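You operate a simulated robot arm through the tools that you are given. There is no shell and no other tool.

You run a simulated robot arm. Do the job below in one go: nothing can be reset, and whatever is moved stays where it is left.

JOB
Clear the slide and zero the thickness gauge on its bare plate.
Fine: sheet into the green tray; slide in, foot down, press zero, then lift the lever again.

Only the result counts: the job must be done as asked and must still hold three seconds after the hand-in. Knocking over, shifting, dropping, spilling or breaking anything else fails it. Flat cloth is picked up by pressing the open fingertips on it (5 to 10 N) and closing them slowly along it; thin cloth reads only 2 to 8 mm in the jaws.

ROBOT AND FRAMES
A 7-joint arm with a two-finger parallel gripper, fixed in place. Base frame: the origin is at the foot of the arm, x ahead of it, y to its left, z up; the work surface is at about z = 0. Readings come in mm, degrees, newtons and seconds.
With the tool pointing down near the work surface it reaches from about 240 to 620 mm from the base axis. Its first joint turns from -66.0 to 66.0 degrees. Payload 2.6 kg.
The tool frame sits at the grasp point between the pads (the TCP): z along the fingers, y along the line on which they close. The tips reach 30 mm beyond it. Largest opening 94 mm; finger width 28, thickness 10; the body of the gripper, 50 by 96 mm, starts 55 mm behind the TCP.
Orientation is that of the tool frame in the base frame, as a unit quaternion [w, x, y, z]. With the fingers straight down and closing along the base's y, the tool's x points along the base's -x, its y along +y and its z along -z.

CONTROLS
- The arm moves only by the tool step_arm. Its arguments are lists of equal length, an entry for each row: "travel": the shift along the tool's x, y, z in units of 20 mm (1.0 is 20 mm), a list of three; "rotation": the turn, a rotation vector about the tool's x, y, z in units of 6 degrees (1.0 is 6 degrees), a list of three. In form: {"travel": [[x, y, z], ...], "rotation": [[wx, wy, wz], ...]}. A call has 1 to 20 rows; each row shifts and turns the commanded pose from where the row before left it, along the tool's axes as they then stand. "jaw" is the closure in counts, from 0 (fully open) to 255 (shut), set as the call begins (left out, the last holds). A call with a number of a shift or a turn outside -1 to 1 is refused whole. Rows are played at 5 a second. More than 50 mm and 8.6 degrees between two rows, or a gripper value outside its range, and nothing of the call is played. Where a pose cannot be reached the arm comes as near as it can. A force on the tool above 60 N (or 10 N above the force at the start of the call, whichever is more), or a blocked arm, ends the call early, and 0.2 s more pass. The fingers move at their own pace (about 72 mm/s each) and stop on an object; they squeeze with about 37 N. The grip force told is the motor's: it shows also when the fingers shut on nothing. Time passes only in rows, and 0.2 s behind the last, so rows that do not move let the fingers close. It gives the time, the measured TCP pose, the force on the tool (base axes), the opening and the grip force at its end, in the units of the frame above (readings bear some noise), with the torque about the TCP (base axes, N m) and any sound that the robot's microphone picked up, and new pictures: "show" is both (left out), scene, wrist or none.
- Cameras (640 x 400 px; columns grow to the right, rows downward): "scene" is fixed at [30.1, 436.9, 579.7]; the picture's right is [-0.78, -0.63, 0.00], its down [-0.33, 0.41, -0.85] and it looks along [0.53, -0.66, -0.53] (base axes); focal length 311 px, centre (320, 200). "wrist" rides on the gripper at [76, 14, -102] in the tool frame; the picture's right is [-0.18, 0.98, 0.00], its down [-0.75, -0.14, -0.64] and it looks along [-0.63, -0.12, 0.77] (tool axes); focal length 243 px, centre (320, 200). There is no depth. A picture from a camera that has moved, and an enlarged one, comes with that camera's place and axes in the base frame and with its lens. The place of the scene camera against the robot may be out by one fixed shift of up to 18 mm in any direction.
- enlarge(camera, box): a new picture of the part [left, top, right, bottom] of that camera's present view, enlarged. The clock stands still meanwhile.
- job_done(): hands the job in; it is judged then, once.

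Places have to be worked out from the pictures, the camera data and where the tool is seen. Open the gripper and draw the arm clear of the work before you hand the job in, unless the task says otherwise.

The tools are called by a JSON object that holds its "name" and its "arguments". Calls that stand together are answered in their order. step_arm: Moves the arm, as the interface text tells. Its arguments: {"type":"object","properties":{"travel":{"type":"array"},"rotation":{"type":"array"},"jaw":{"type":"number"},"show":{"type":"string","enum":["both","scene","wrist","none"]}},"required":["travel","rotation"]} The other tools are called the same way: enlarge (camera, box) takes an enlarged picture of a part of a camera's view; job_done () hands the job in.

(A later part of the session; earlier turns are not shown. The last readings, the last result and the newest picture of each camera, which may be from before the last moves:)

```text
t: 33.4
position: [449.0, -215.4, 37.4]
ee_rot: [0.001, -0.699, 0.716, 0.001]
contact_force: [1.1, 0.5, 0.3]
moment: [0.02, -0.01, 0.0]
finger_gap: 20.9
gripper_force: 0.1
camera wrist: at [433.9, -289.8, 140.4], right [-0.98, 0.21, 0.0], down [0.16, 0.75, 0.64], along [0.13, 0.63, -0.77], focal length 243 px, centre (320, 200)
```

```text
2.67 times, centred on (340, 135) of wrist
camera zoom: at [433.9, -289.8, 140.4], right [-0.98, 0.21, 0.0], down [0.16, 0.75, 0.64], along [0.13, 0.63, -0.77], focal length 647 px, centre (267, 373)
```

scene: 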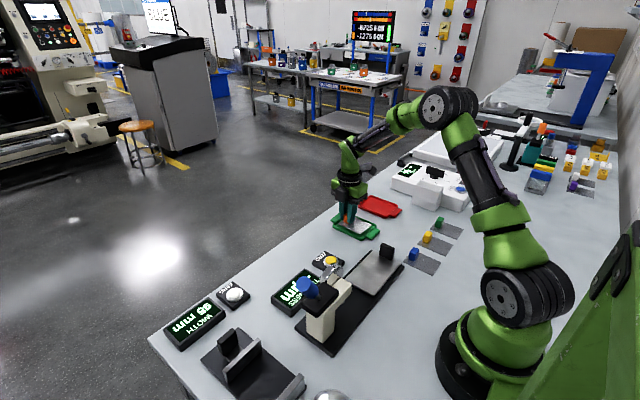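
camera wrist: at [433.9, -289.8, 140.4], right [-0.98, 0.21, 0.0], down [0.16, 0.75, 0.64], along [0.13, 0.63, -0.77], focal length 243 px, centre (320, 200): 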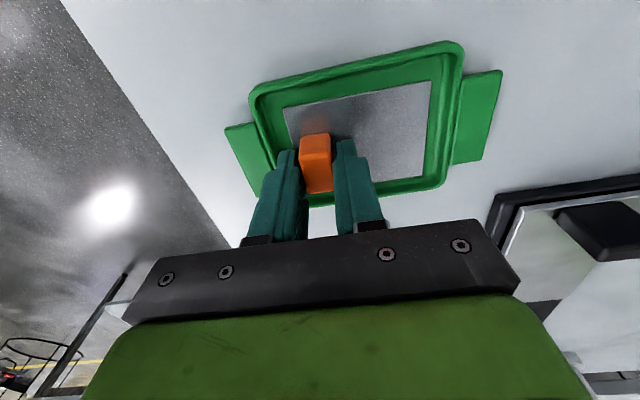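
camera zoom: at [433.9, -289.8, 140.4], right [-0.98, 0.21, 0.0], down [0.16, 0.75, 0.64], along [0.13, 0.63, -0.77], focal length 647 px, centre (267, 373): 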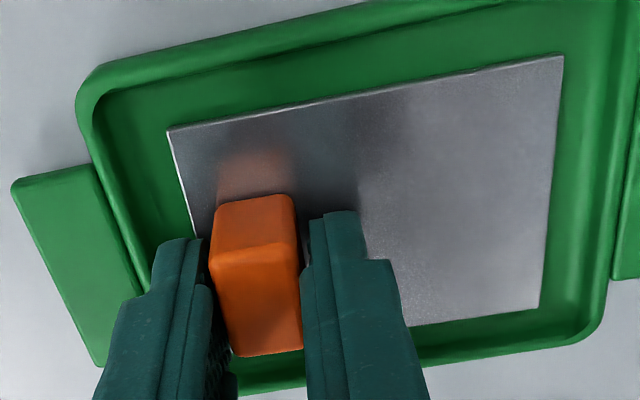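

The tab is released and the sheet lies inside the tray with margins all round. Lifting straight up.

{"name": "step_arm", "arguments": {"travel": [[0, 0, -0.2], [0, 0, -0.4], [0, 0, -0.8], [0, 0, -1], [0, 0, -1], [0, 0, -1], [0, 0, -1], [0, 0, 0]], "rotation": [[0, 0, 0], [0, 0, 0], [0, 0, 0], [0, 0, 0], [0, 0, 0], [0, 0, 0], [0, 0, 0], [0, 0, 0]]}}

{"name": "enlarge", "arguments": {"camera": "scene", "box": [310, 190, 430, 290]}}

{"name": "enlarge", "arguments": {"camera": "wrist", "box": [240, 0, 440, 150]}}

```text
t: 35.2
position: [449.3, -214.7, 145.8]
ee_rot: [0.0, -0.699, 0.715, -0.001]
contact_force: [-0.1, -0.9, 0.5]
moment: [-0.02, 0.0, -0.02]
finger_gap: 21.2
gripper_force: 0.0
camera wrist: at [434.2, -289.6, 248.0], right [-0.98, 0.21, 0.0], down [0.16, 0.75, 0.64], along [0.13, 0.63, -0.77], focal length 243 px, centre (320, 200)
```

scene: 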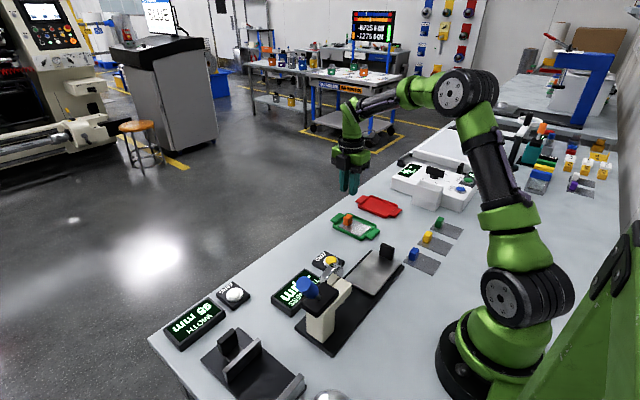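
wrist: 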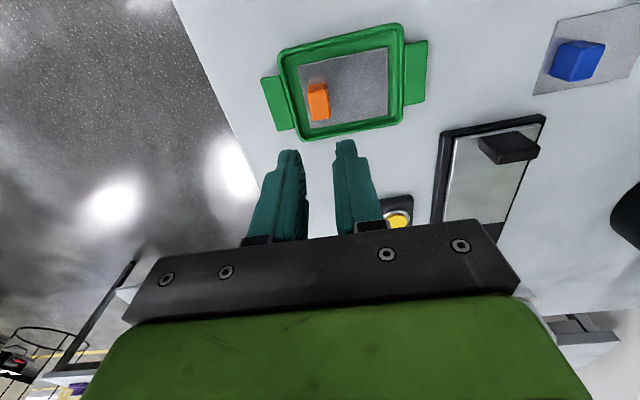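

```text
4.00 times, centred on (370, 240) of scene
camera zoom: at [30.1, 436.9, 579.7], right [-0.78, -0.63, 0.0], down [-0.33, 0.41, -0.85], along [0.53, -0.66, -0.53], focal length 1244 px, centre (120, 40)
```

zoom: 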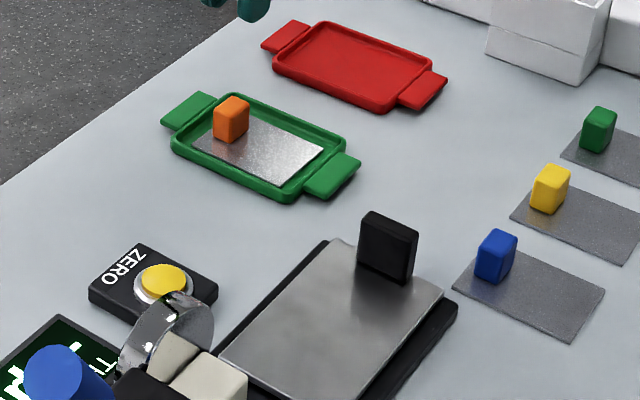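

```text
2.67 times, centred on (340, 75) of wrist
camera zoom: at [434.2, -289.6, 248.0], right [-0.98, 0.21, 0.0], down [0.16, 0.75, 0.64], along [0.13, 0.63, -0.77], focal length 647 px, centre (267, 533)
```

zoom: 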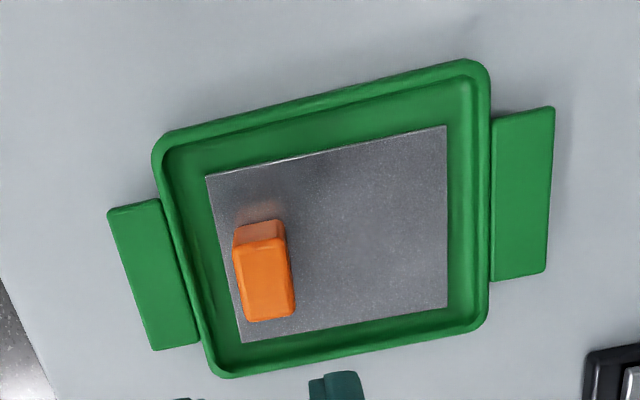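

The sheet lies flat and fully inside the green tray, and the slide is bare. Next I'll close the fingers, square the tool to -90° and move to the -y side of the slide handle, keeping high.

{"name": "step_arm", "arguments": {"travel": [[0, 0, 0], [-0.05, 0.93, 0], [-0.05, 0.93, 0], [-0.05, 0.93, 0], [-0.05, 0.93, 0], [-0.05, 0.93, 0], [-0.05, 0.93, 0], [-0.05, 0.93, 0], [-0.05, 0.93, 0], [-0.05, 0.93, 0], [0, 0, 0]], "rotation": [[0, 0, -0.2], [0, 0, 0], [0, 0, 0], [0, 0, 0], [0, 0, 0], [0, 0, 0], [0, 0, 0], [0, 0, 0], [0, 0, 0], [0, 0, 0], [0, 0, 0]], "jaw": 255}}

{"name": "enlarge", "arguments": {"camera": "wrist", "box": [250, 0, 450, 150]}}

```text
t: 37.6
position: [281.3, -206.9, 147.5]
ee_rot: [0.0, -0.707, 0.708, 0.0]
contact_force: [-0.1, -0.3, -0.6]
moment: [0.01, 0.0, 0.01]
finger_gap: 0.0
gripper_force: 32.8
camera wrist: at [268.1, -281.4, 248.3], right [-0.98, 0.19, 0.0], down [0.14, 0.75, 0.64], along [0.12, 0.63, -0.77], focal length 243 px, centre (320, 200)
```

scene: 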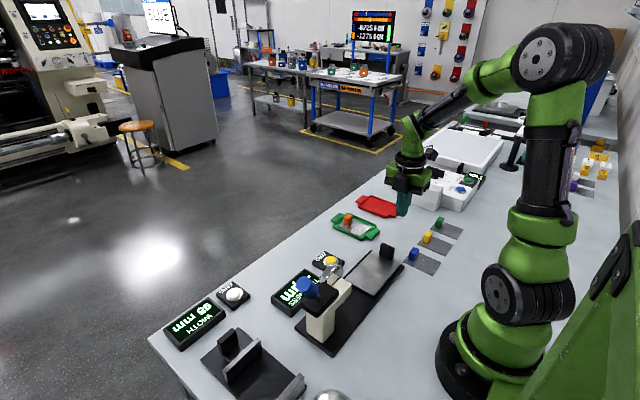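
wrist: 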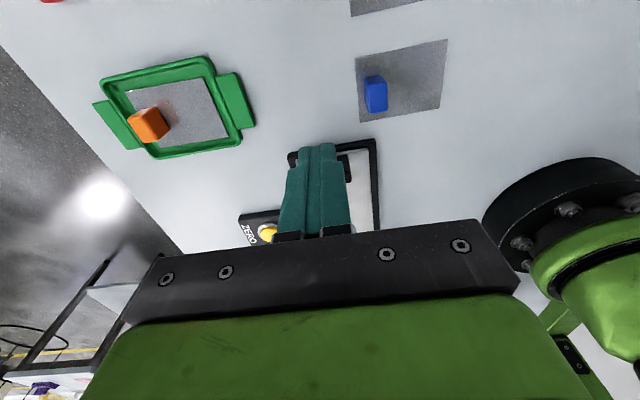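

```text
2.67 times, centred on (350, 75) of wrist
camera zoom: at [268.1, -281.4, 248.3], right [-0.98, 0.19, 0.0], down [0.14, 0.75, 0.64], along [0.12, 0.63, -0.77], focal length 647 px, centre (240, 533)
```

zoom: 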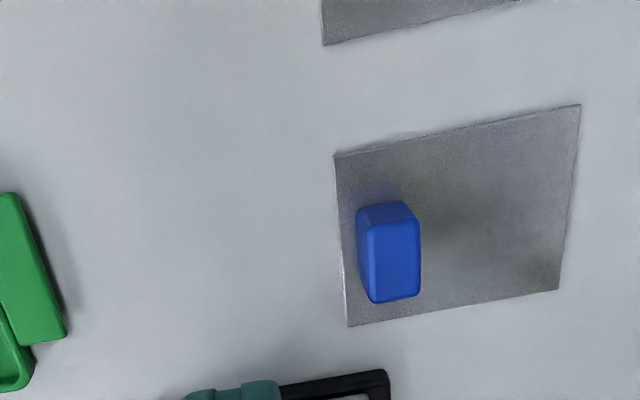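

Fingers are shut at (281, -207), clear of the blue sample (tab near x=230). I'll descend to TCP z≈60, so the tips sit at about half the handle's height, then look at the handle.

{"name": "step_arm", "arguments": {"travel": [[0, 0, 0.9], [0, 0, 0.9], [0, 0, 0.9], [0, 0, 0.9], [0, 0, 0.77], [0, 0, 0]], "rotation": [[0, 0, 0], [0, 0, 0], [0, 0, 0], [0, 0, 0], [0, 0, 0], [0, 0, 0]]}}

{"name": "enlarge", "arguments": {"camera": "wrist", "box": [250, 100, 450, 240]}}

{"name": "enlarge", "arguments": {"camera": "scene", "box": [340, 190, 440, 280]}}

```text
t: 39.0
position: [282.3, -205.3, 58.9]
ee_rot: [0.001, -0.707, 0.708, 0.0]
contact_force: [0.9, -0.1, 0.0]
moment: [-0.01, 0.03, 0.0]
finger_gap: 0.0
gripper_force: 32.9
camera wrist: at [268.5, -281.2, 160.9], right [-0.98, 0.19, 0.0], down [0.14, 0.75, 0.64], along [0.12, 0.63, -0.77], focal length 243 px, centre (320, 200)
```

scene: 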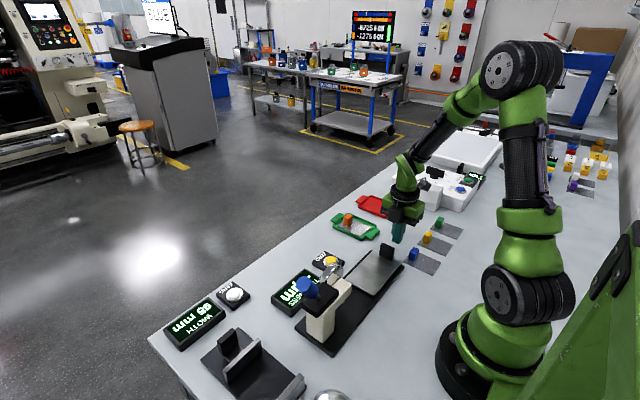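
wrist: 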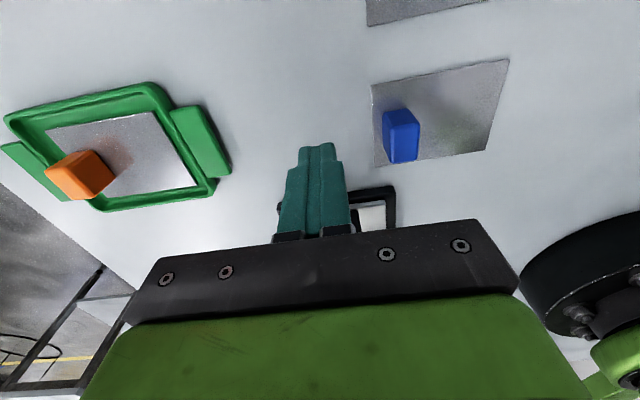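

```text
2.86 times, centred on (350, 170) of wrist
camera zoom: at [268.5, -281.2, 160.9], right [-0.98, 0.19, 0.0], down [0.14, 0.75, 0.64], along [0.12, 0.63, -0.77], focal length 693 px, centre (234, 286)
```

zoom: 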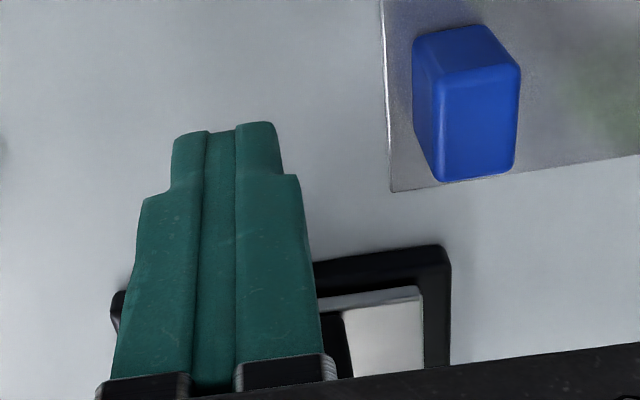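

```text
4.44 times, centred on (390, 235) of scene
camera zoom: at [30.1, 436.9, 579.7], right [-0.78, -0.63, 0.0], down [-0.33, 0.41, -0.85], along [0.53, -0.66, -0.53], focal length 1383 px, centre (9, 44)
```

zoom: 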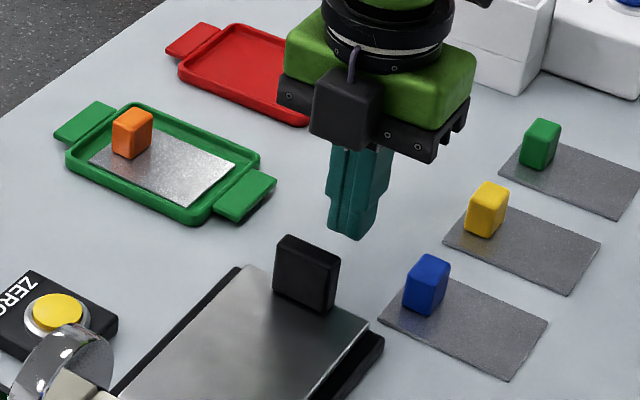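

The finger pair is lined up with the handle's middle. Moving +y to come up against the handle's back face, then checking the force.

{"name": "step_arm", "arguments": {"travel": [[-0.6, 0, 0], [-0.6, 0, 0], [-0.4, 0, 0], [-0.2, 0, 0], [-0.2, 0, 0], [-0.15, 0, 0], [0, 0, 0]], "rotation": [[0, 0, 0], [0, 0, 0], [0, 0, 0], [0, 0, 0], [0, 0, 0], [0, 0, 0], [0, 0, 0]], "show": "scene"}}

{"name": "enlarge", "arguments": {"camera": "scene", "box": [340, 190, 440, 280]}}

```text
t: 40.6
position: [282.7, -162.3, 59.6]
ee_rot: [0.0, 0.707, -0.707, 0.0]
contact_force: [-0.4, -1.0, -1.2]
moment: [-0.01, -0.01, 0.02]
finger_gap: 0.0
gripper_force: 32.5
```

scene: 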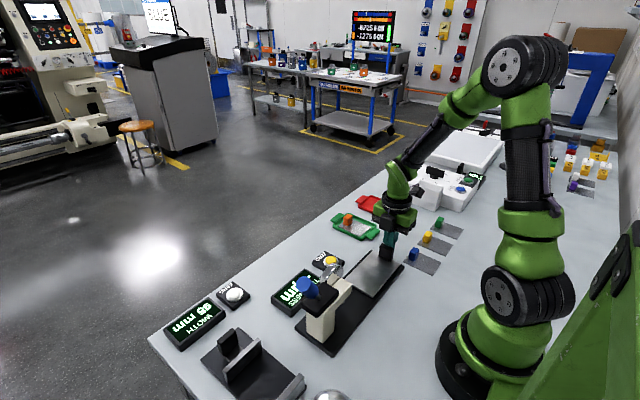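

```text
4.44 times, centred on (390, 235) of scene
camera zoom: at [30.1, 436.9, 579.7], right [-0.78, -0.63, 0.0], down [-0.33, 0.41, -0.85], along [0.53, -0.66, -0.53], focal length 1383 px, centre (9, 44)
```

zoom: 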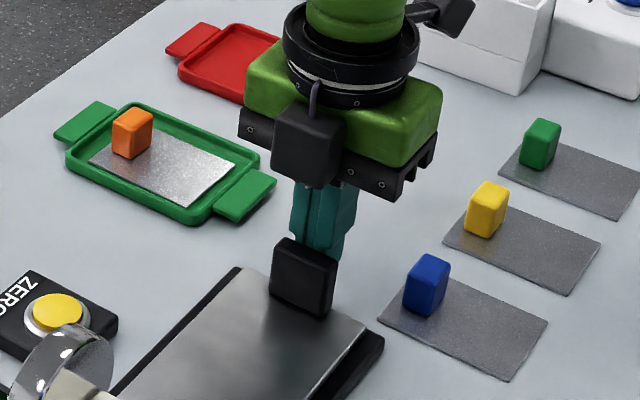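

The handle is just touched and has started to move with only about 1 N. I'll push on +y steadily for 80 mm.

{"name": "step_arm", "arguments": {"travel": [[-0.4, 0, 0], [-0.4, 0, 0], [-0.4, 0, 0], [-0.4, 0, 0], [-0.4, 0, 0], [-0.4, 0, 0], [-0.4, 0, 0], [-0.4, 0, 0], [-0.4, 0, 0], [-0.4, 0, 0]], "rotation": [[0, 0, 0], [0, 0, 0], [0, 0, 0], [0, 0, 0], [0, 0, 0], [0, 0, 0], [0, 0, 0], [0, 0, 0], [0, 0, 0], [0, 0, 0]], "show": "scene"}}

{"name": "enlarge", "arguments": {"camera": "scene", "box": [290, 220, 410, 320]}}

```text
t: 42.8
position: [282.3, -82.5, 59.4]
ee_rot: [0.0, -0.706, 0.708, 0.0]
contact_force: [0.2, -0.7, -0.1]
moment: [-0.03, -0.02, 0.0]
finger_gap: 0.1
gripper_force: 33.0
```

scene: 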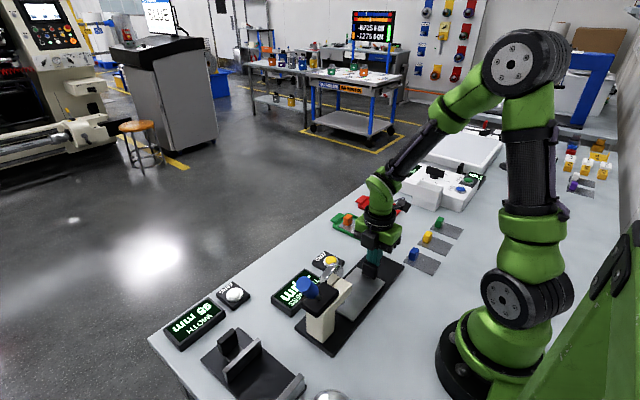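

```text
4.00 times, centred on (350, 270) of scene
camera zoom: at [30.1, 436.8, 579.7], right [-0.78, -0.63, 0.0], down [-0.33, 0.41, -0.85], along [0.53, -0.66, -0.53], focal length 1244 px, centre (200, -80)
```

zoom: 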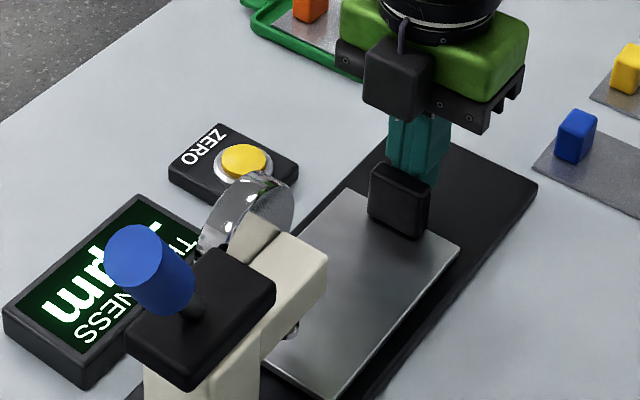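

The slide runs freely and its front edge is nearing the foot. I'll continue in smaller rows, watching for the end stop.

{"name": "step_arm", "arguments": {"travel": [[-0.25, 0, 0], [-0.25, 0, 0], [-0.25, 0, 0], [-0.25, 0, 0], [-0.25, 0, 0], [-0.25, 0, 0], [0, 0, 0]], "rotation": [[0, 0, 0], [0, 0, 0], [0, 0, 0], [0, 0, 0], [0, 0, 0], [0, 0, 0], [0, 0, 0]], "show": "scene"}}

{"name": "enlarge", "arguments": {"camera": "scene", "box": [290, 220, 410, 320]}}

```text
t: 44.4
position: [281.4, -55.1, 59.7]
ee_rot: [-0.002, -0.706, 0.709, -0.001]
contact_force: [-2.2, -27.6, -3.7]
moment: [-0.2, 0.24, 0.05]
finger_gap: 0.0
gripper_force: 33.1
```

scene: 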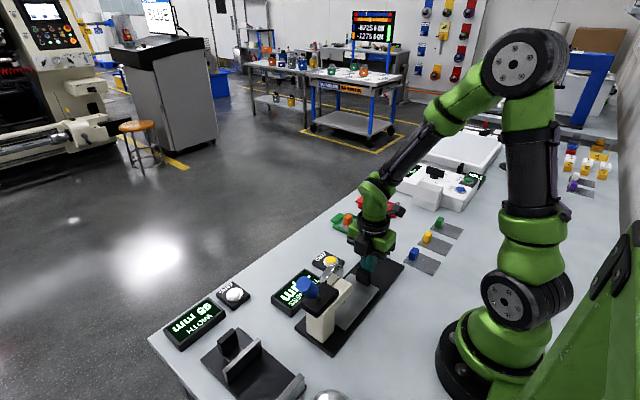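

```text
4.00 times, centred on (350, 270) of scene
camera zoom: at [30.1, 436.8, 579.7], right [-0.78, -0.63, 0.0], down [-0.33, 0.41, -0.85], along [0.53, -0.66, -0.53], focal length 1244 px, centre (200, -80)
```

zoom: 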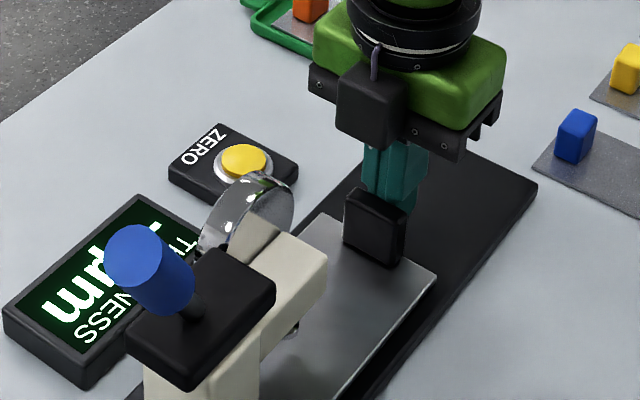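

27.6 N of reaction at TCP y≈-55 means the slide has hit its end stop after about 108 mm, and the gauge itself hasn't moved in the picture. I'll back off along -y and rise clear.

{"name": "step_arm", "arguments": {"travel": [[0.2, 0, 0], [0.5, 0, 0], [0.8, 0, 0], [0, 0, -0.8], [0, 0, -1], [0, 0, -1], [0, 0, -1], [0, 0, -1], [0, 0, -1], [0, 0, -1], [0, 0, -1], [0, 0, 0]], "rotation": [[0, 0, 0], [0, 0, 0], [0, 0, 0], [0, 0, 0], [0, 0, 0], [0, 0, 0], [0, 0, 0], [0, 0, 0], [0, 0, 0], [0, 0, 0], [0, 0, 0], [0, 0, 0]]}}

{"name": "enlarge", "arguments": {"camera": "wrist", "box": [250, 40, 450, 230]}}

{"name": "enlarge", "arguments": {"camera": "scene", "box": [280, 230, 400, 350]}}

```text
t: 47.0
position: [280.4, -82.8, 215.3]
ee_rot: [-0.001, 0.708, -0.707, 0.0]
contact_force: [0.6, 0.2, -0.6]
moment: [-0.03, -0.03, 0.0]
finger_gap: 0.0
gripper_force: 33.7
camera wrist: at [268.1, -157.7, 317.6], right [-0.98, 0.18, 0.0], down [0.14, 0.75, 0.64], along [0.12, 0.63, -0.77], focal length 243 px, centre (320, 200)
```

scene: 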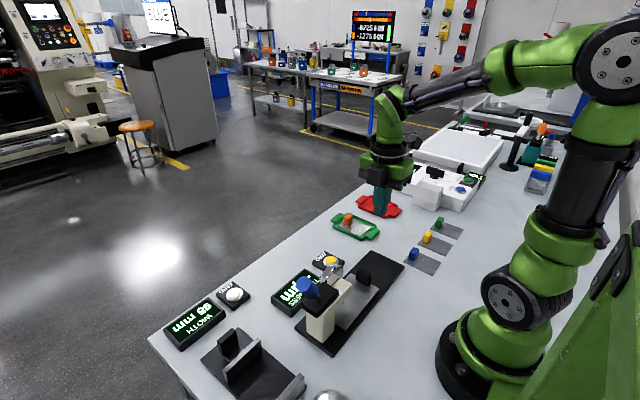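
wrist: 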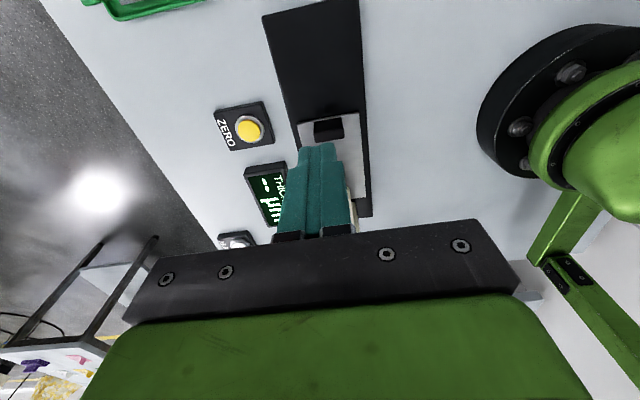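

```text
2.11 times, centred on (350, 135) of wrist
camera zoom: at [268.1, -157.7, 317.6], right [-0.98, 0.18, 0.0], down [0.14, 0.75, 0.64], along [0.12, 0.63, -0.77], focal length 511 px, centre (257, 337)
```

zoom: 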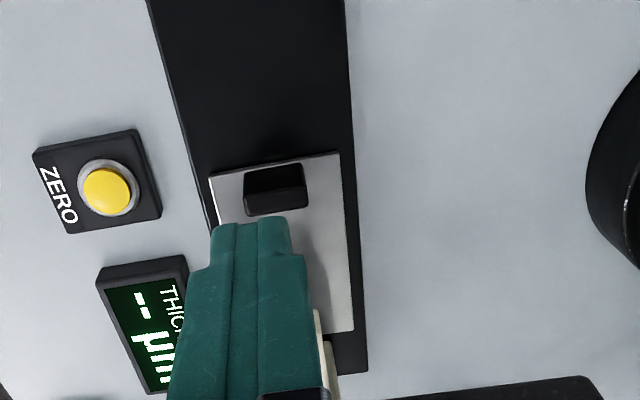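

```text
3.33 times, centred on (340, 290) of scene
camera zoom: at [30.1, 436.9, 579.7], right [-0.78, -0.63, 0.0], down [-0.33, 0.41, -0.85], along [0.53, -0.66, -0.53], focal length 1037 px, centre (253, -100)
```

zoom: 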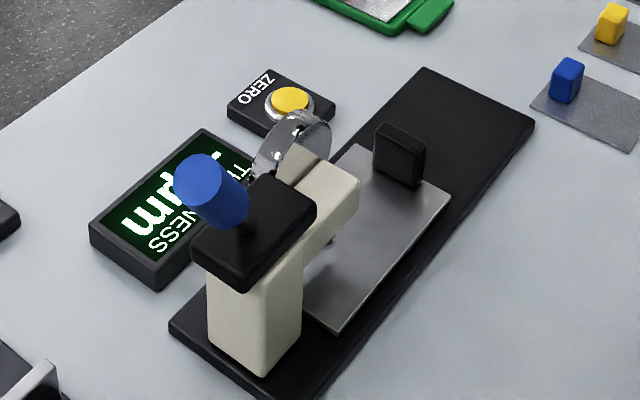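

The slide is fully home under the gauge head. Before touching the lever I want its exact geometry, so I'll rise, turn the tool to 0° and move over the gauge for a top view.

{"name": "step_arm", "arguments": {"travel": [[0, 0, -1], [0, 0, -1], [0, 0, -1], [0, 0, -1], [0, 0, -1], [0, 0, -1], [0, 0, 0], [0, 0, 0], [0, 0, 0], [0, 0, 0], [0, 0, 0], [0, 0, 0], [0, 0, 0], [0, 0, 0], [0, 0, 0], [0, 0, 0], [0, 0, 0], [0, 0, 0], [0, 0, 0], [0, 0, 0]], "rotation": [[0, 0, 0], [0, 0, 0], [0, 0, 0], [0, 0, 0], [0, 0, 0], [0, 0, 0], [0, 0, 1], [0, 0, 1], [0, 0, 1], [0, 0, 1], [0, 0, 1], [0, 0, 1], [0, 0, 1], [0, 0, 1], [0, 0, 1], [0, 0, 1], [0, 0, 1], [0, 0, 1], [0, 0, 1], [0, 0, 1]], "show": "none"}}

{"name": "step_arm", "arguments": {"travel": [[0, 0, 0], [-0.07, 0.9, 0], [-0.07, 0.9, 0], [-0.07, 0.9, 0], [-0.07, 0.9, 0], [-0.07, 0.9, 0], [-0.07, 0.9, 0], [-0.07, 0.9, 0], [-0.07, 0.9, 0], [-0.07, 0.9, 0], [-0.07, 0.9, 0], [-0.07, 0.9, 0], [-0.07, 0.9, 0], [-0.07, 0.9, 0], [0, 0, 0]], "rotation": [[0, 0, 1], [0, 0, 0], [0, 0, 0], [0, 0, 0], [0, 0, 0], [0, 0, 0], [0, 0, 0], [0, 0, 0], [0, 0, 0], [0, 0, 0], [0, 0, 0], [0, 0, 0], [0, 0, 0], [0, 0, 0], [0, 0, 0]]}}

{"name": "enlarge", "arguments": {"camera": "wrist", "box": [200, 0, 440, 180]}}

```text
t: 51.2
position: [282.3, -82.9, 335.2]
ee_rot: [-0.001, -0.05, 0.999, 0.0]
contact_force: [-0.1, 0.1, -0.1]
moment: [-0.03, 0.05, -0.02]
finger_gap: 0.0
gripper_force: 32.7
```

```text
t: 54.4
position: [300.2, 151.8, 334.7]
ee_rot: [0.0, 0.0, 1.0, 0.001]
contact_force: [-0.5, 0.4, 0.5]
moment: [0.02, 0.0, -0.05]
finger_gap: 0.1
gripper_force: 32.4
camera wrist: at [224.8, 166.6, 436.6], right [0.19, 0.98, 0.0], down [0.75, -0.14, 0.64], along [0.63, -0.12, -0.77], focal length 243 px, centre (320, 200)
```

scene: 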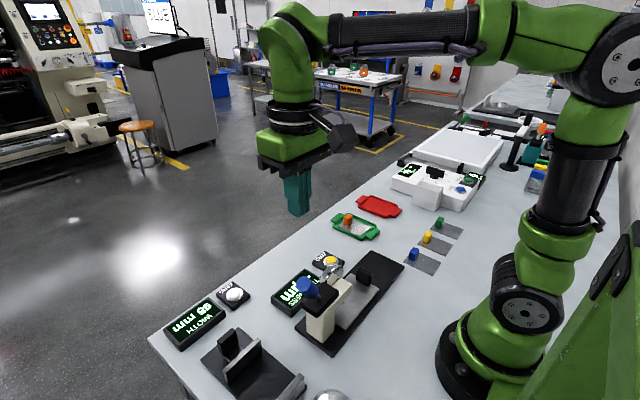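
wrist: 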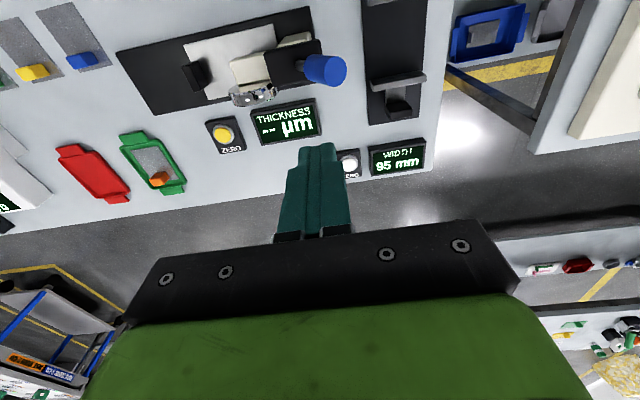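

```text
2.22 times, centred on (320, 90) of wrist
camera zoom: at [224.8, 166.6, 436.6], right [0.19, 0.98, 0.0], down [0.75, -0.14, 0.64], along [0.63, -0.12, -0.77], focal length 539 px, centre (320, 444)
```

zoom: 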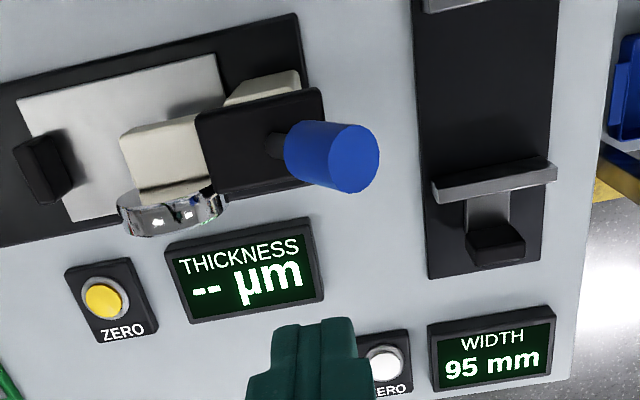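

The top view confirms the lever: the rod leaves the head block near (280, 130, 117) and the blue knob (about ⌀25 × 43 mm) ends near (281, 171, 184), tilted about 31° to +y. Its lowering direction isn't certain, so I'll come above the knob end with closed fingers and test with a gentle press.

{"name": "step_arm", "arguments": {"travel": [[0.16, 0.17, 0.75], [0.16, 0.17, 0.75], [0.16, 0.17, 0.75], [0.16, 0.17, 0.75], [0.16, 0.17, 0.75], [0.16, 0.17, 0.75], [0, 0, 0]], "rotation": [[0, 0, 0], [0, 0, 0], [0, 0, 0], [0, 0, 0], [0, 0, 0], [0, 0, 0], [0, 0, 0]]}}

{"name": "enlarge", "arguments": {"camera": "scene", "box": [260, 200, 400, 340]}}

{"name": "enlarge", "arguments": {"camera": "wrist", "box": [200, 40, 440, 220]}}

```text
t: 56.0
position: [282.0, 173.0, 244.5]
ee_rot: [0.0, -0.001, 1.0, 0.0]
contact_force: [0.2, 0.6, 0.9]
moment: [-0.02, -0.04, 0.0]
finger_gap: 0.0
gripper_force: 32.8
camera wrist: at [205.7, 187.5, 346.5], right [0.18, 0.98, 0.0], down [0.75, -0.14, 0.64], along [0.63, -0.12, -0.77], focal length 243 px, centre (320, 200)
```

scene: 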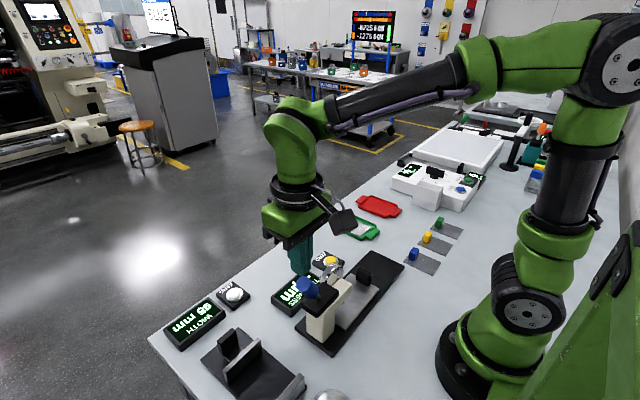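
wrist: 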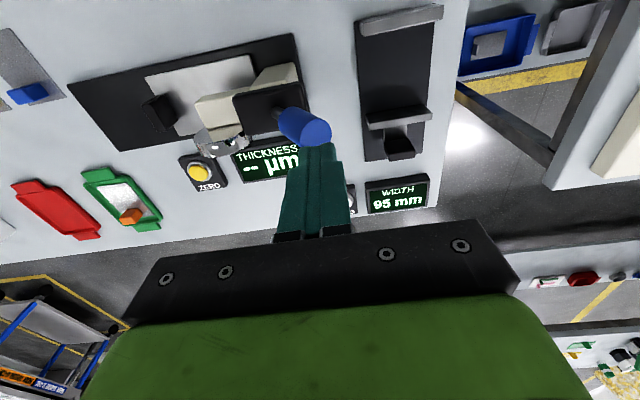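

```text
2.86 times, centred on (330, 270) of scene
camera zoom: at [30.1, 436.9, 579.7], right [-0.78, -0.63, 0.0], down [-0.33, 0.41, -0.85], along [0.53, -0.66, -0.53], focal length 889 px, centre (291, 0)
```

zoom: 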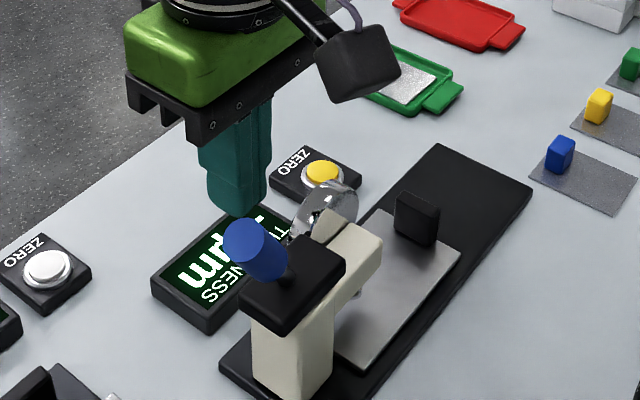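

```text
2.22 times, centred on (320, 130) of wrist
camera zoom: at [205.7, 187.5, 346.5], right [0.18, 0.98, 0.0], down [0.75, -0.14, 0.64], along [0.63, -0.12, -0.77], focal length 539 px, centre (320, 356)
```

zoom: 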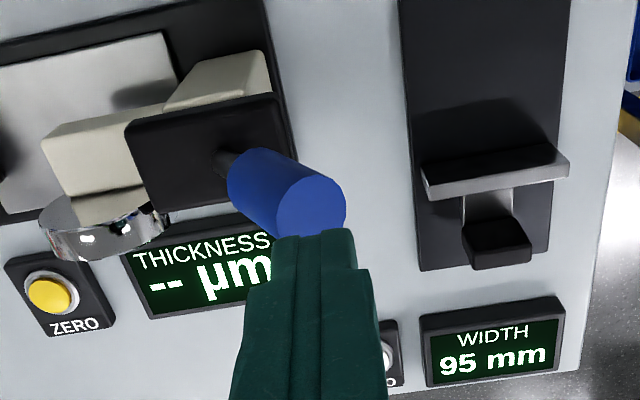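

The knob end is right below the closed fingertips (tips at z≈214, knob top at z≈190). I'll descend 20 mm, then continue in fine steps.

{"name": "step_arm", "arguments": {"travel": [[0, 0, 0.5], [0, 0, 0.3], [0, 0, 0.2], [0, 0, 0]], "rotation": [[0, 0, 0], [0, 0, 0], [0, 0, 0], [0, 0, 0]], "show": "none"}}

{"name": "step_arm", "arguments": {"travel": [[0, 0, 0.075], [0, 0, 0.075], [0, 0, 0.075], [0, 0, 0]], "rotation": [[0, 0, 0], [0, 0, 0], [0, 0, 0], [0, 0, 0]], "show": "none"}}

```text
t: 57.0
position: [280.3, 171.5, 226.4]
ee_rot: [0.0, 0.001, 1.0, 0.0]
contact_force: [0.5, 0.5, -0.4]
moment: [0.0, 0.0, 0.03]
finger_gap: 0.0
gripper_force: 33.3
```

```text
t: 58.0
position: [282.3, 172.5, 221.8]
ee_rot: [0.0, 0.001, 1.0, 0.0]
contact_force: [-0.2, 0.3, -0.5]
moment: [0.0, 0.04, 0.04]
finger_gap: 0.0
gripper_force: 32.6
```

No contact yet at tips z≈192. Continuing down in 1.5 mm steps.

{"name": "step_arm", "arguments": {"travel": [[0, 0, 0.075], [0, 0, 0.075], [0, 0, 0]], "rotation": [[0, 0, 0], [0, 0, 0], [0, 0, 0]], "show": "none"}}

{"name": "step_arm", "arguments": {"travel": [[0, 0, 0.075], [0, 0, 0.075], [0, 0, 0]], "rotation": [[0, 0, 0], [0, 0, 0], [0, 0, 0]], "show": "wrist"}}

```text
t: 58.8
position: [281.9, 172.5, 218.9]
ee_rot: [0.002, 0.001, 1.0, 0.001]
contact_force: [-2.8, 2.2, 24.3]
moment: [-0.16, 0.39, -0.07]
finger_gap: 0.2
gripper_force: 32.7
```

```text
t: 59.6
position: [282.8, 174.1, 218.3]
ee_rot: [0.004, -0.001, 1.0, 0.003]
contact_force: [-6.5, 9.6, 46.3]
moment: [-0.15, 0.79, -0.19]
finger_gap: 0.0
gripper_force: 32.7
camera wrist: at [206.3, 188.5, 318.9], right [0.18, 0.98, 0.01], down [0.75, -0.15, 0.65], along [0.64, -0.11, -0.76], focal length 243 px, centre (320, 200)
```

wrist: 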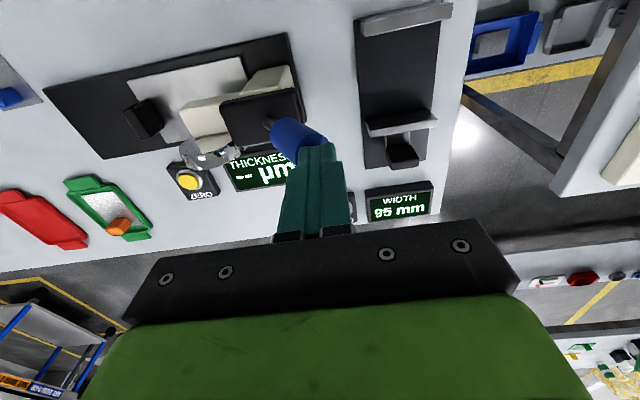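

Pressing down met a rigid stop (46 N with no lever motion), so +y-down is the lever's end stop and it must swing the other way, towards -y. I'll back off at once and go round to the +y side of the knob.

{"name": "step_arm", "arguments": {"travel": [[0, 0, -0.3], [0, 0, -0.6], [0, 0, -0.6], [0, 0.9, 0], [0, 0.9, 0], [0, 0.9, 0], [0, 0, 0]], "rotation": [[0, 0, 0], [0, 0, 0], [0, 0, 0], [0, 0, 0], [0, 0, 0], [0, 0, 0], [0, 0, 0]]}}

{"name": "enlarge", "arguments": {"camera": "scene", "box": [260, 220, 400, 360]}}

{"name": "enlarge", "arguments": {"camera": "wrist", "box": [120, 20, 320, 170]}}

```text
t: 61.2
position: [281.4, 227.0, 244.3]
ee_rot: [0.0, 0.002, 1.0, 0.0]
contact_force: [-1.1, -1.3, 0.2]
moment: [-0.02, 0.0, 0.02]
finger_gap: 0.3
gripper_force: 32.2
camera wrist: at [205.8, 242.0, 346.4], right [0.19, 0.98, 0.0], down [0.75, -0.14, 0.64], along [0.63, -0.12, -0.77], focal length 243 px, centre (320, 200)
```

scene: 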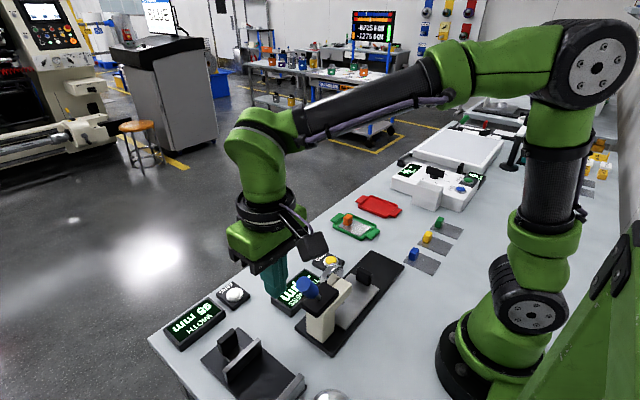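
wrist: 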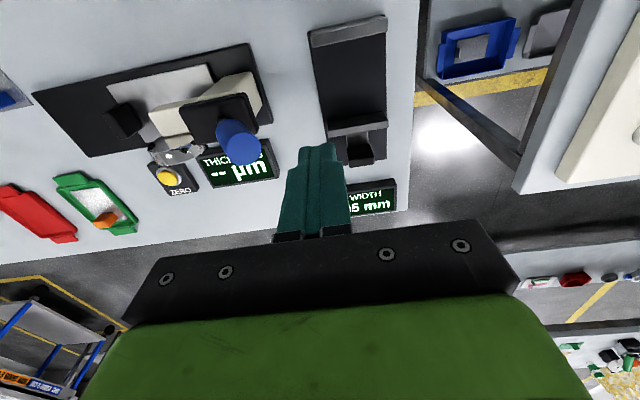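

```text
2.86 times, centred on (330, 290) of scene
camera zoom: at [30.1, 436.9, 579.7], right [-0.78, -0.63, 0.0], down [-0.33, 0.41, -0.85], along [0.53, -0.66, -0.53], focal length 889 px, centre (291, -57)
```

zoom: 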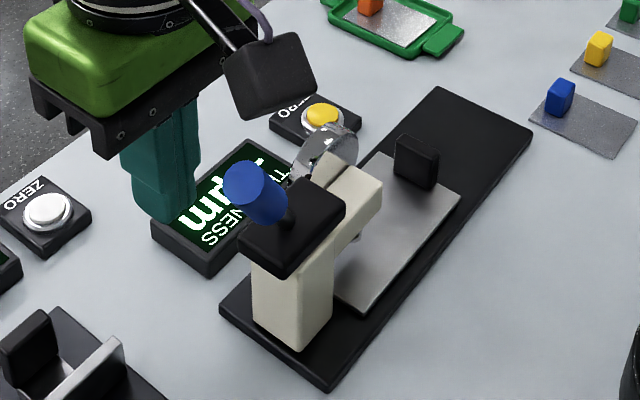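

```text
2.67 times, centred on (220, 95) of wrist
camera zoom: at [205.8, 242.0, 346.4], right [0.19, 0.98, 0.0], down [0.75, -0.14, 0.64], along [0.63, -0.12, -0.77], focal length 647 px, centre (587, 480)
```

zoom: 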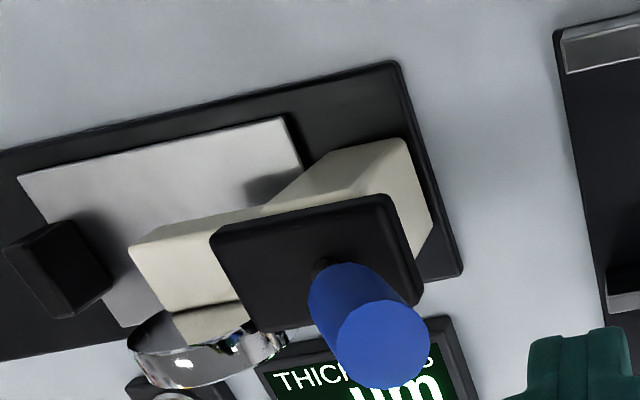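

The gauge is where it was, with the lever still up. I'll descend to TCP z≈190 (tips at z≈160) on the +y side of the knob, then close in along -y.

{"name": "step_arm", "arguments": {"travel": [[0, 0, 0.9], [0, 0, 0.9], [0, 0, 0.9], [0, -0.5, 0], [0, -0.4, 0], [0, -0.3, 0], [0, 0, 0]], "rotation": [[0, 0, 0], [0, 0, 0], [0, 0, 0], [0, 0, 0], [0, 0, 0], [0, 0, 0], [0, 0, 0]], "show": "scene"}}

{"name": "enlarge", "arguments": {"camera": "scene", "box": [260, 220, 400, 360]}}

```text
t: 62.8
position: [280.3, 201.9, 190.1]
ee_rot: [0.0, 0.001, 1.0, 0.0]
contact_force: [0.2, 0.7, -0.5]
moment: [0.0, -0.03, -0.04]
finger_gap: 0.0
gripper_force: 32.4
```

scene: 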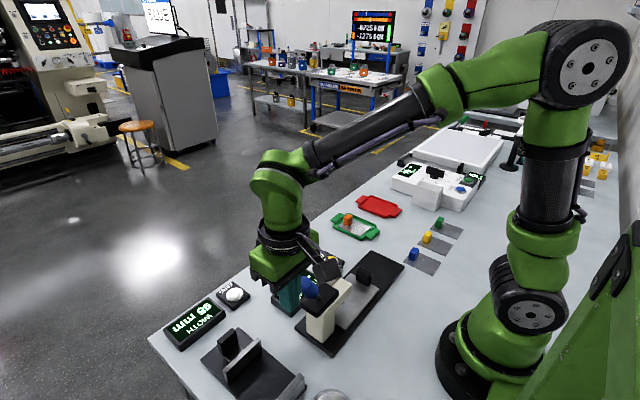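

```text
2.86 times, centred on (330, 290) of scene
camera zoom: at [30.1, 436.8, 579.7], right [-0.78, -0.63, 0.0], down [-0.33, 0.41, -0.85], along [0.53, -0.66, -0.53], focal length 889 px, centre (291, -57)
```

zoom: 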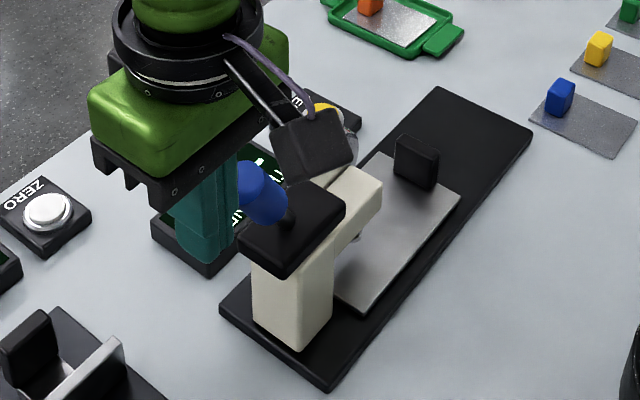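

The fingers stand about 10 mm behind the knob. I'll close the gap and push gently to -y in 2 mm steps, checking the force.

{"name": "step_arm", "arguments": {"travel": [[0, -0.3, 0], [0, -0.1, 0], [0, -0.1, 0], [0, -0.1, 0], [0, 0, 0]], "rotation": [[0, 0, 0], [0, 0, 0], [0, 0, 0], [0, 0, 0], [0, 0, 0]], "show": "none"}}

{"name": "step_arm", "arguments": {"travel": [[0, -0.1, 0], [0, -0.1, 0], [0, 0, 0]], "rotation": [[0, 0, 0], [0, 0, 0], [0, 0, 0]], "show": "scene"}}

{"name": "enlarge", "arguments": {"camera": "scene", "box": [260, 220, 400, 360]}}

```text
t: 64.0
position: [281.2, 189.8, 190.0]
ee_rot: [0.0, 0.001, 1.0, 0.0]
contact_force: [-0.7, 3.2, 1.8]
moment: [0.0, 0.0, -0.02]
finger_gap: 0.0
gripper_force: 33.4
```

```text
t: 64.8
position: [281.6, 185.9, 191.0]
ee_rot: [0.001, -0.001, 1.0, 0.0]
contact_force: [-0.4, 5.6, 5.9]
moment: [0.03, -0.01, -0.06]
finger_gap: 0.1
gripper_force: 33.2
```

scene: 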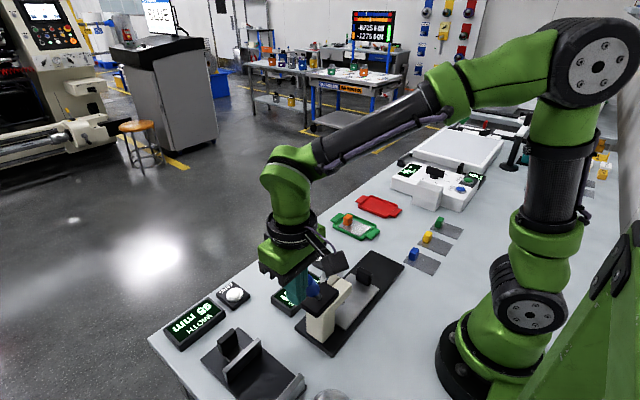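

```text
2.86 times, centred on (330, 290) of scene
camera zoom: at [30.0, 436.8, 579.7], right [-0.78, -0.63, 0.0], down [-0.33, 0.41, -0.85], along [0.53, -0.66, -0.53], focal length 889 px, centre (291, -57)
```

zoom: 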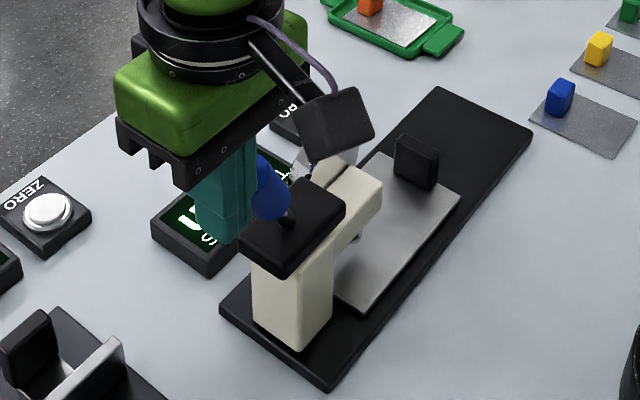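

The lever is yielding at about 5 N and the knob is shifting towards -y, so this is the right direction. I'll keep pushing in 2–3 mm steps.

{"name": "step_arm", "arguments": {"travel": [[0, -0.15, 0], [0, -0.15, 0], [0, -0.15, 0], [0, -0.15, 0], [0, -0.15, 0], [0, 0, 0]], "rotation": [[0, 0, 0], [0, 0, 0], [0, 0, 0], [0, 0, 0], [0, 0, 0], [0, 0, 0]], "show": "scene"}}

{"name": "enlarge", "arguments": {"camera": "scene", "box": [260, 220, 400, 360]}}

```text
t: 66.2
position: [281.0, 172.6, 192.1]
ee_rot: [0.002, 0.0, 1.0, 0.001]
contact_force: [-6.7, 13.6, 31.3]
moment: [-0.37, 0.35, -0.16]
finger_gap: 0.0
gripper_force: 33.2
```

scene: 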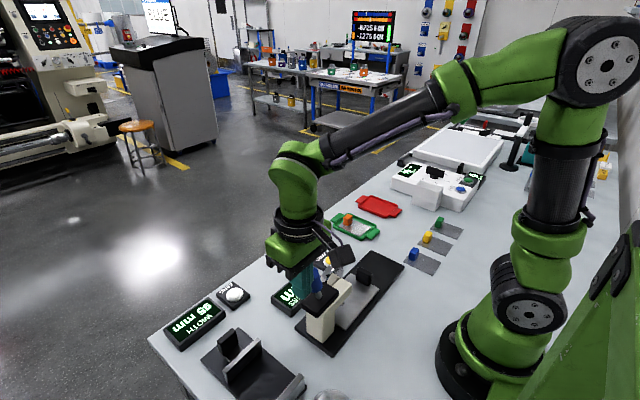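

```text
2.86 times, centred on (330, 290) of scene
camera zoom: at [29.9, 436.8, 579.7], right [-0.78, -0.63, 0.0], down [-0.33, 0.41, -0.85], along [0.53, -0.66, -0.53], focal length 889 px, centre (291, -57)
```

zoom: 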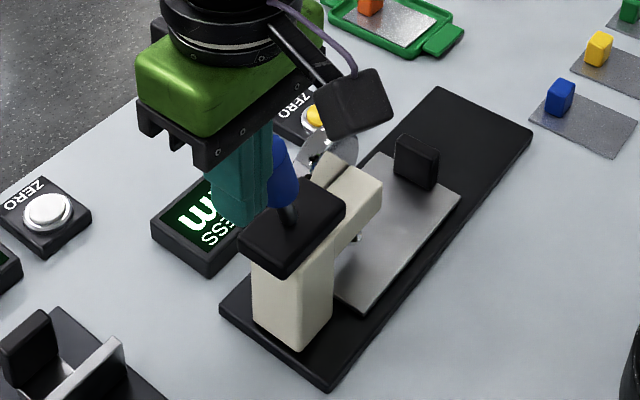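

The lever is rotating, but the 31 N upward force suggests the rising knob catches under the step on the finger's outer side. I'll ease off +y, raise the fingers about 22 mm so only the straight tip section touches, and see whether the lever stays put.

{"name": "step_arm", "arguments": {"travel": [[0, 0.3, 0], [0, 0.3, 0], [0, 0.1, -0.5], [0, 0, -0.6], [0, 0, 0]], "rotation": [[0, 0, 0], [0, 0, 0], [0, 0, 0], [0, 0, 0], [0, 0, 0]]}}

{"name": "enlarge", "arguments": {"camera": "scene", "box": [260, 220, 400, 360]}}

{"name": "enlarge", "arguments": {"camera": "wrist", "box": [200, 20, 400, 170]}}

```text
t: 67.4
position: [281.7, 184.8, 212.5]
ee_rot: [0.0, 0.002, 1.0, 0.001]
contact_force: [0.1, 0.1, -0.5]
moment: [0.0, 0.02, 0.0]
finger_gap: 0.2
gripper_force: 32.9
camera wrist: at [205.5, 200.0, 314.0], right [0.19, 0.98, 0.0], down [0.75, -0.14, 0.64], along [0.63, -0.12, -0.77], focal length 243 px, centre (320, 200)
```

scene: 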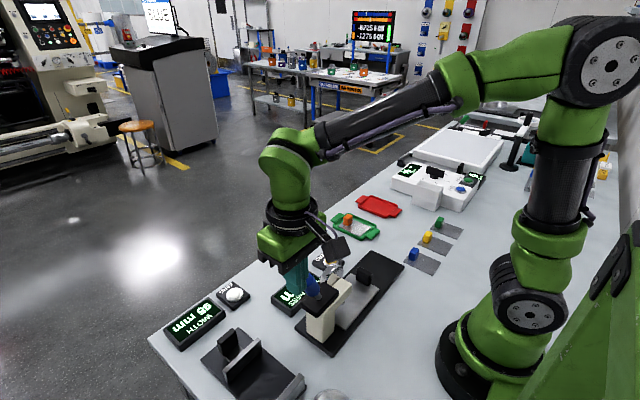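
wrist: 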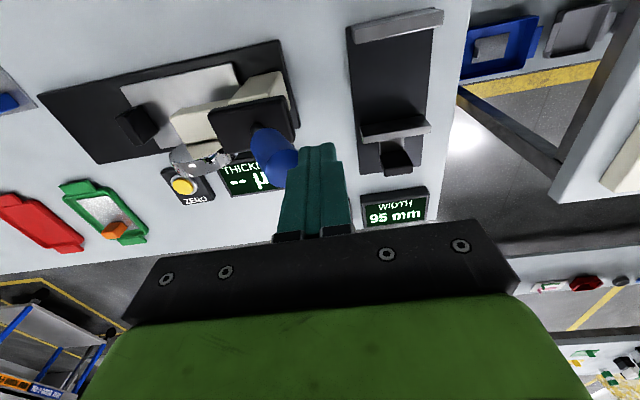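

```text
2.86 times, centred on (330, 290) of scene
camera zoom: at [30.1, 436.9, 579.7], right [-0.78, -0.63, 0.0], down [-0.33, 0.41, -0.85], along [0.53, -0.66, -0.53], focal length 889 px, centre (291, -57)
```

zoom: 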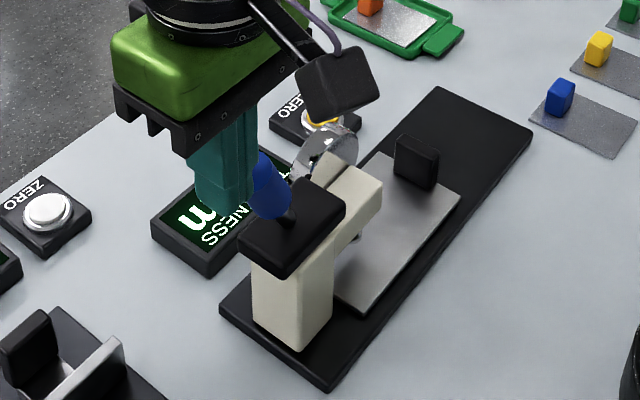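

```text
2.67 times, centred on (300, 95) of wrist
camera zoom: at [205.5, 200.0, 314.0], right [0.19, 0.98, 0.0], down [0.75, -0.14, 0.64], along [0.63, -0.12, -0.77], focal length 647 px, centre (373, 480)
```

zoom: 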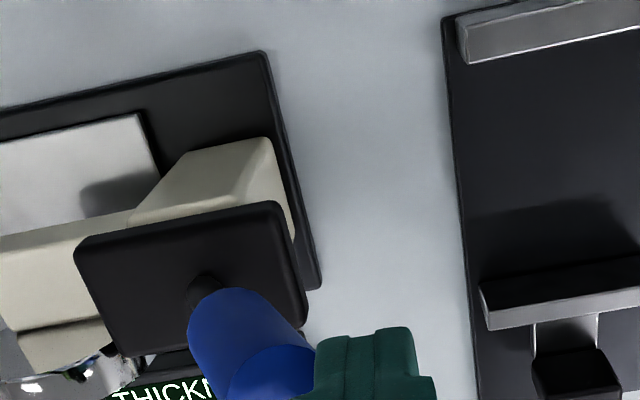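

When I eased off, the lever fell back to its +y stop, so it tips over centre. I'll go lower instead (TCP z≈170, tips z≈140, well above the head block), so the wide flat part of the finger pushes the knob all the way.

{"name": "step_arm", "arguments": {"travel": [[0, 0.5, 0], [0, 0.3, 0.5], [0, 0, 0.8], [0, 0, 0.8], [0, 0, 0]], "rotation": [[0, 0, 0], [0, 0, 0], [0, 0, 0], [0, 0, 0], [0, 0, 0]], "show": "scene"}}

{"name": "enlarge", "arguments": {"camera": "scene", "box": [260, 220, 400, 360]}}

```text
t: 68.6
position: [280.6, 200.6, 171.7]
ee_rot: [0.0, 0.001, 1.0, 0.0]
contact_force: [0.3, 0.3, -0.5]
moment: [-0.02, 0.0, 0.02]
finger_gap: 0.1
gripper_force: 33.1
```

scene: 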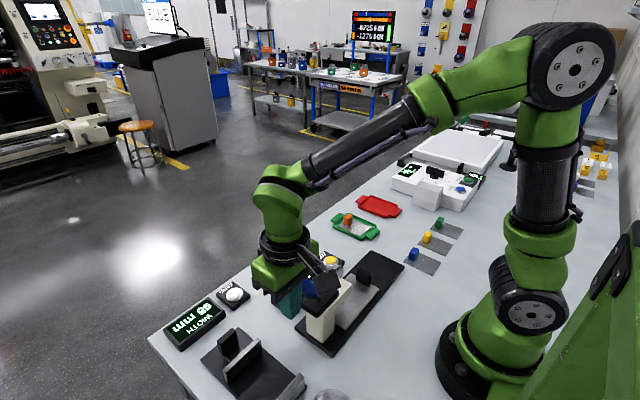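

```text
2.86 times, centred on (330, 290) of scene
camera zoom: at [30.1, 436.9, 579.7], right [-0.78, -0.63, 0.0], down [-0.33, 0.41, -0.85], along [0.53, -0.66, -0.53], focal length 889 px, centre (291, -57)
```

zoom: 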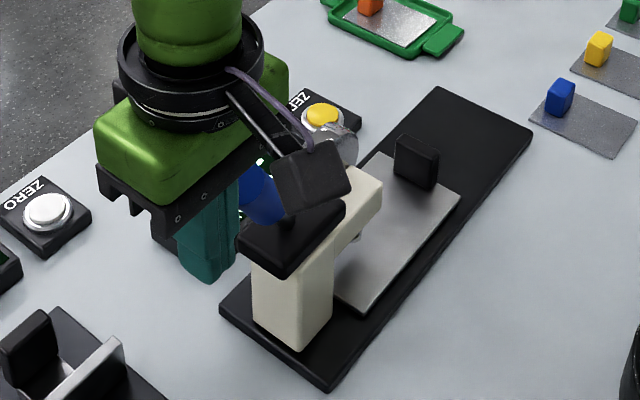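

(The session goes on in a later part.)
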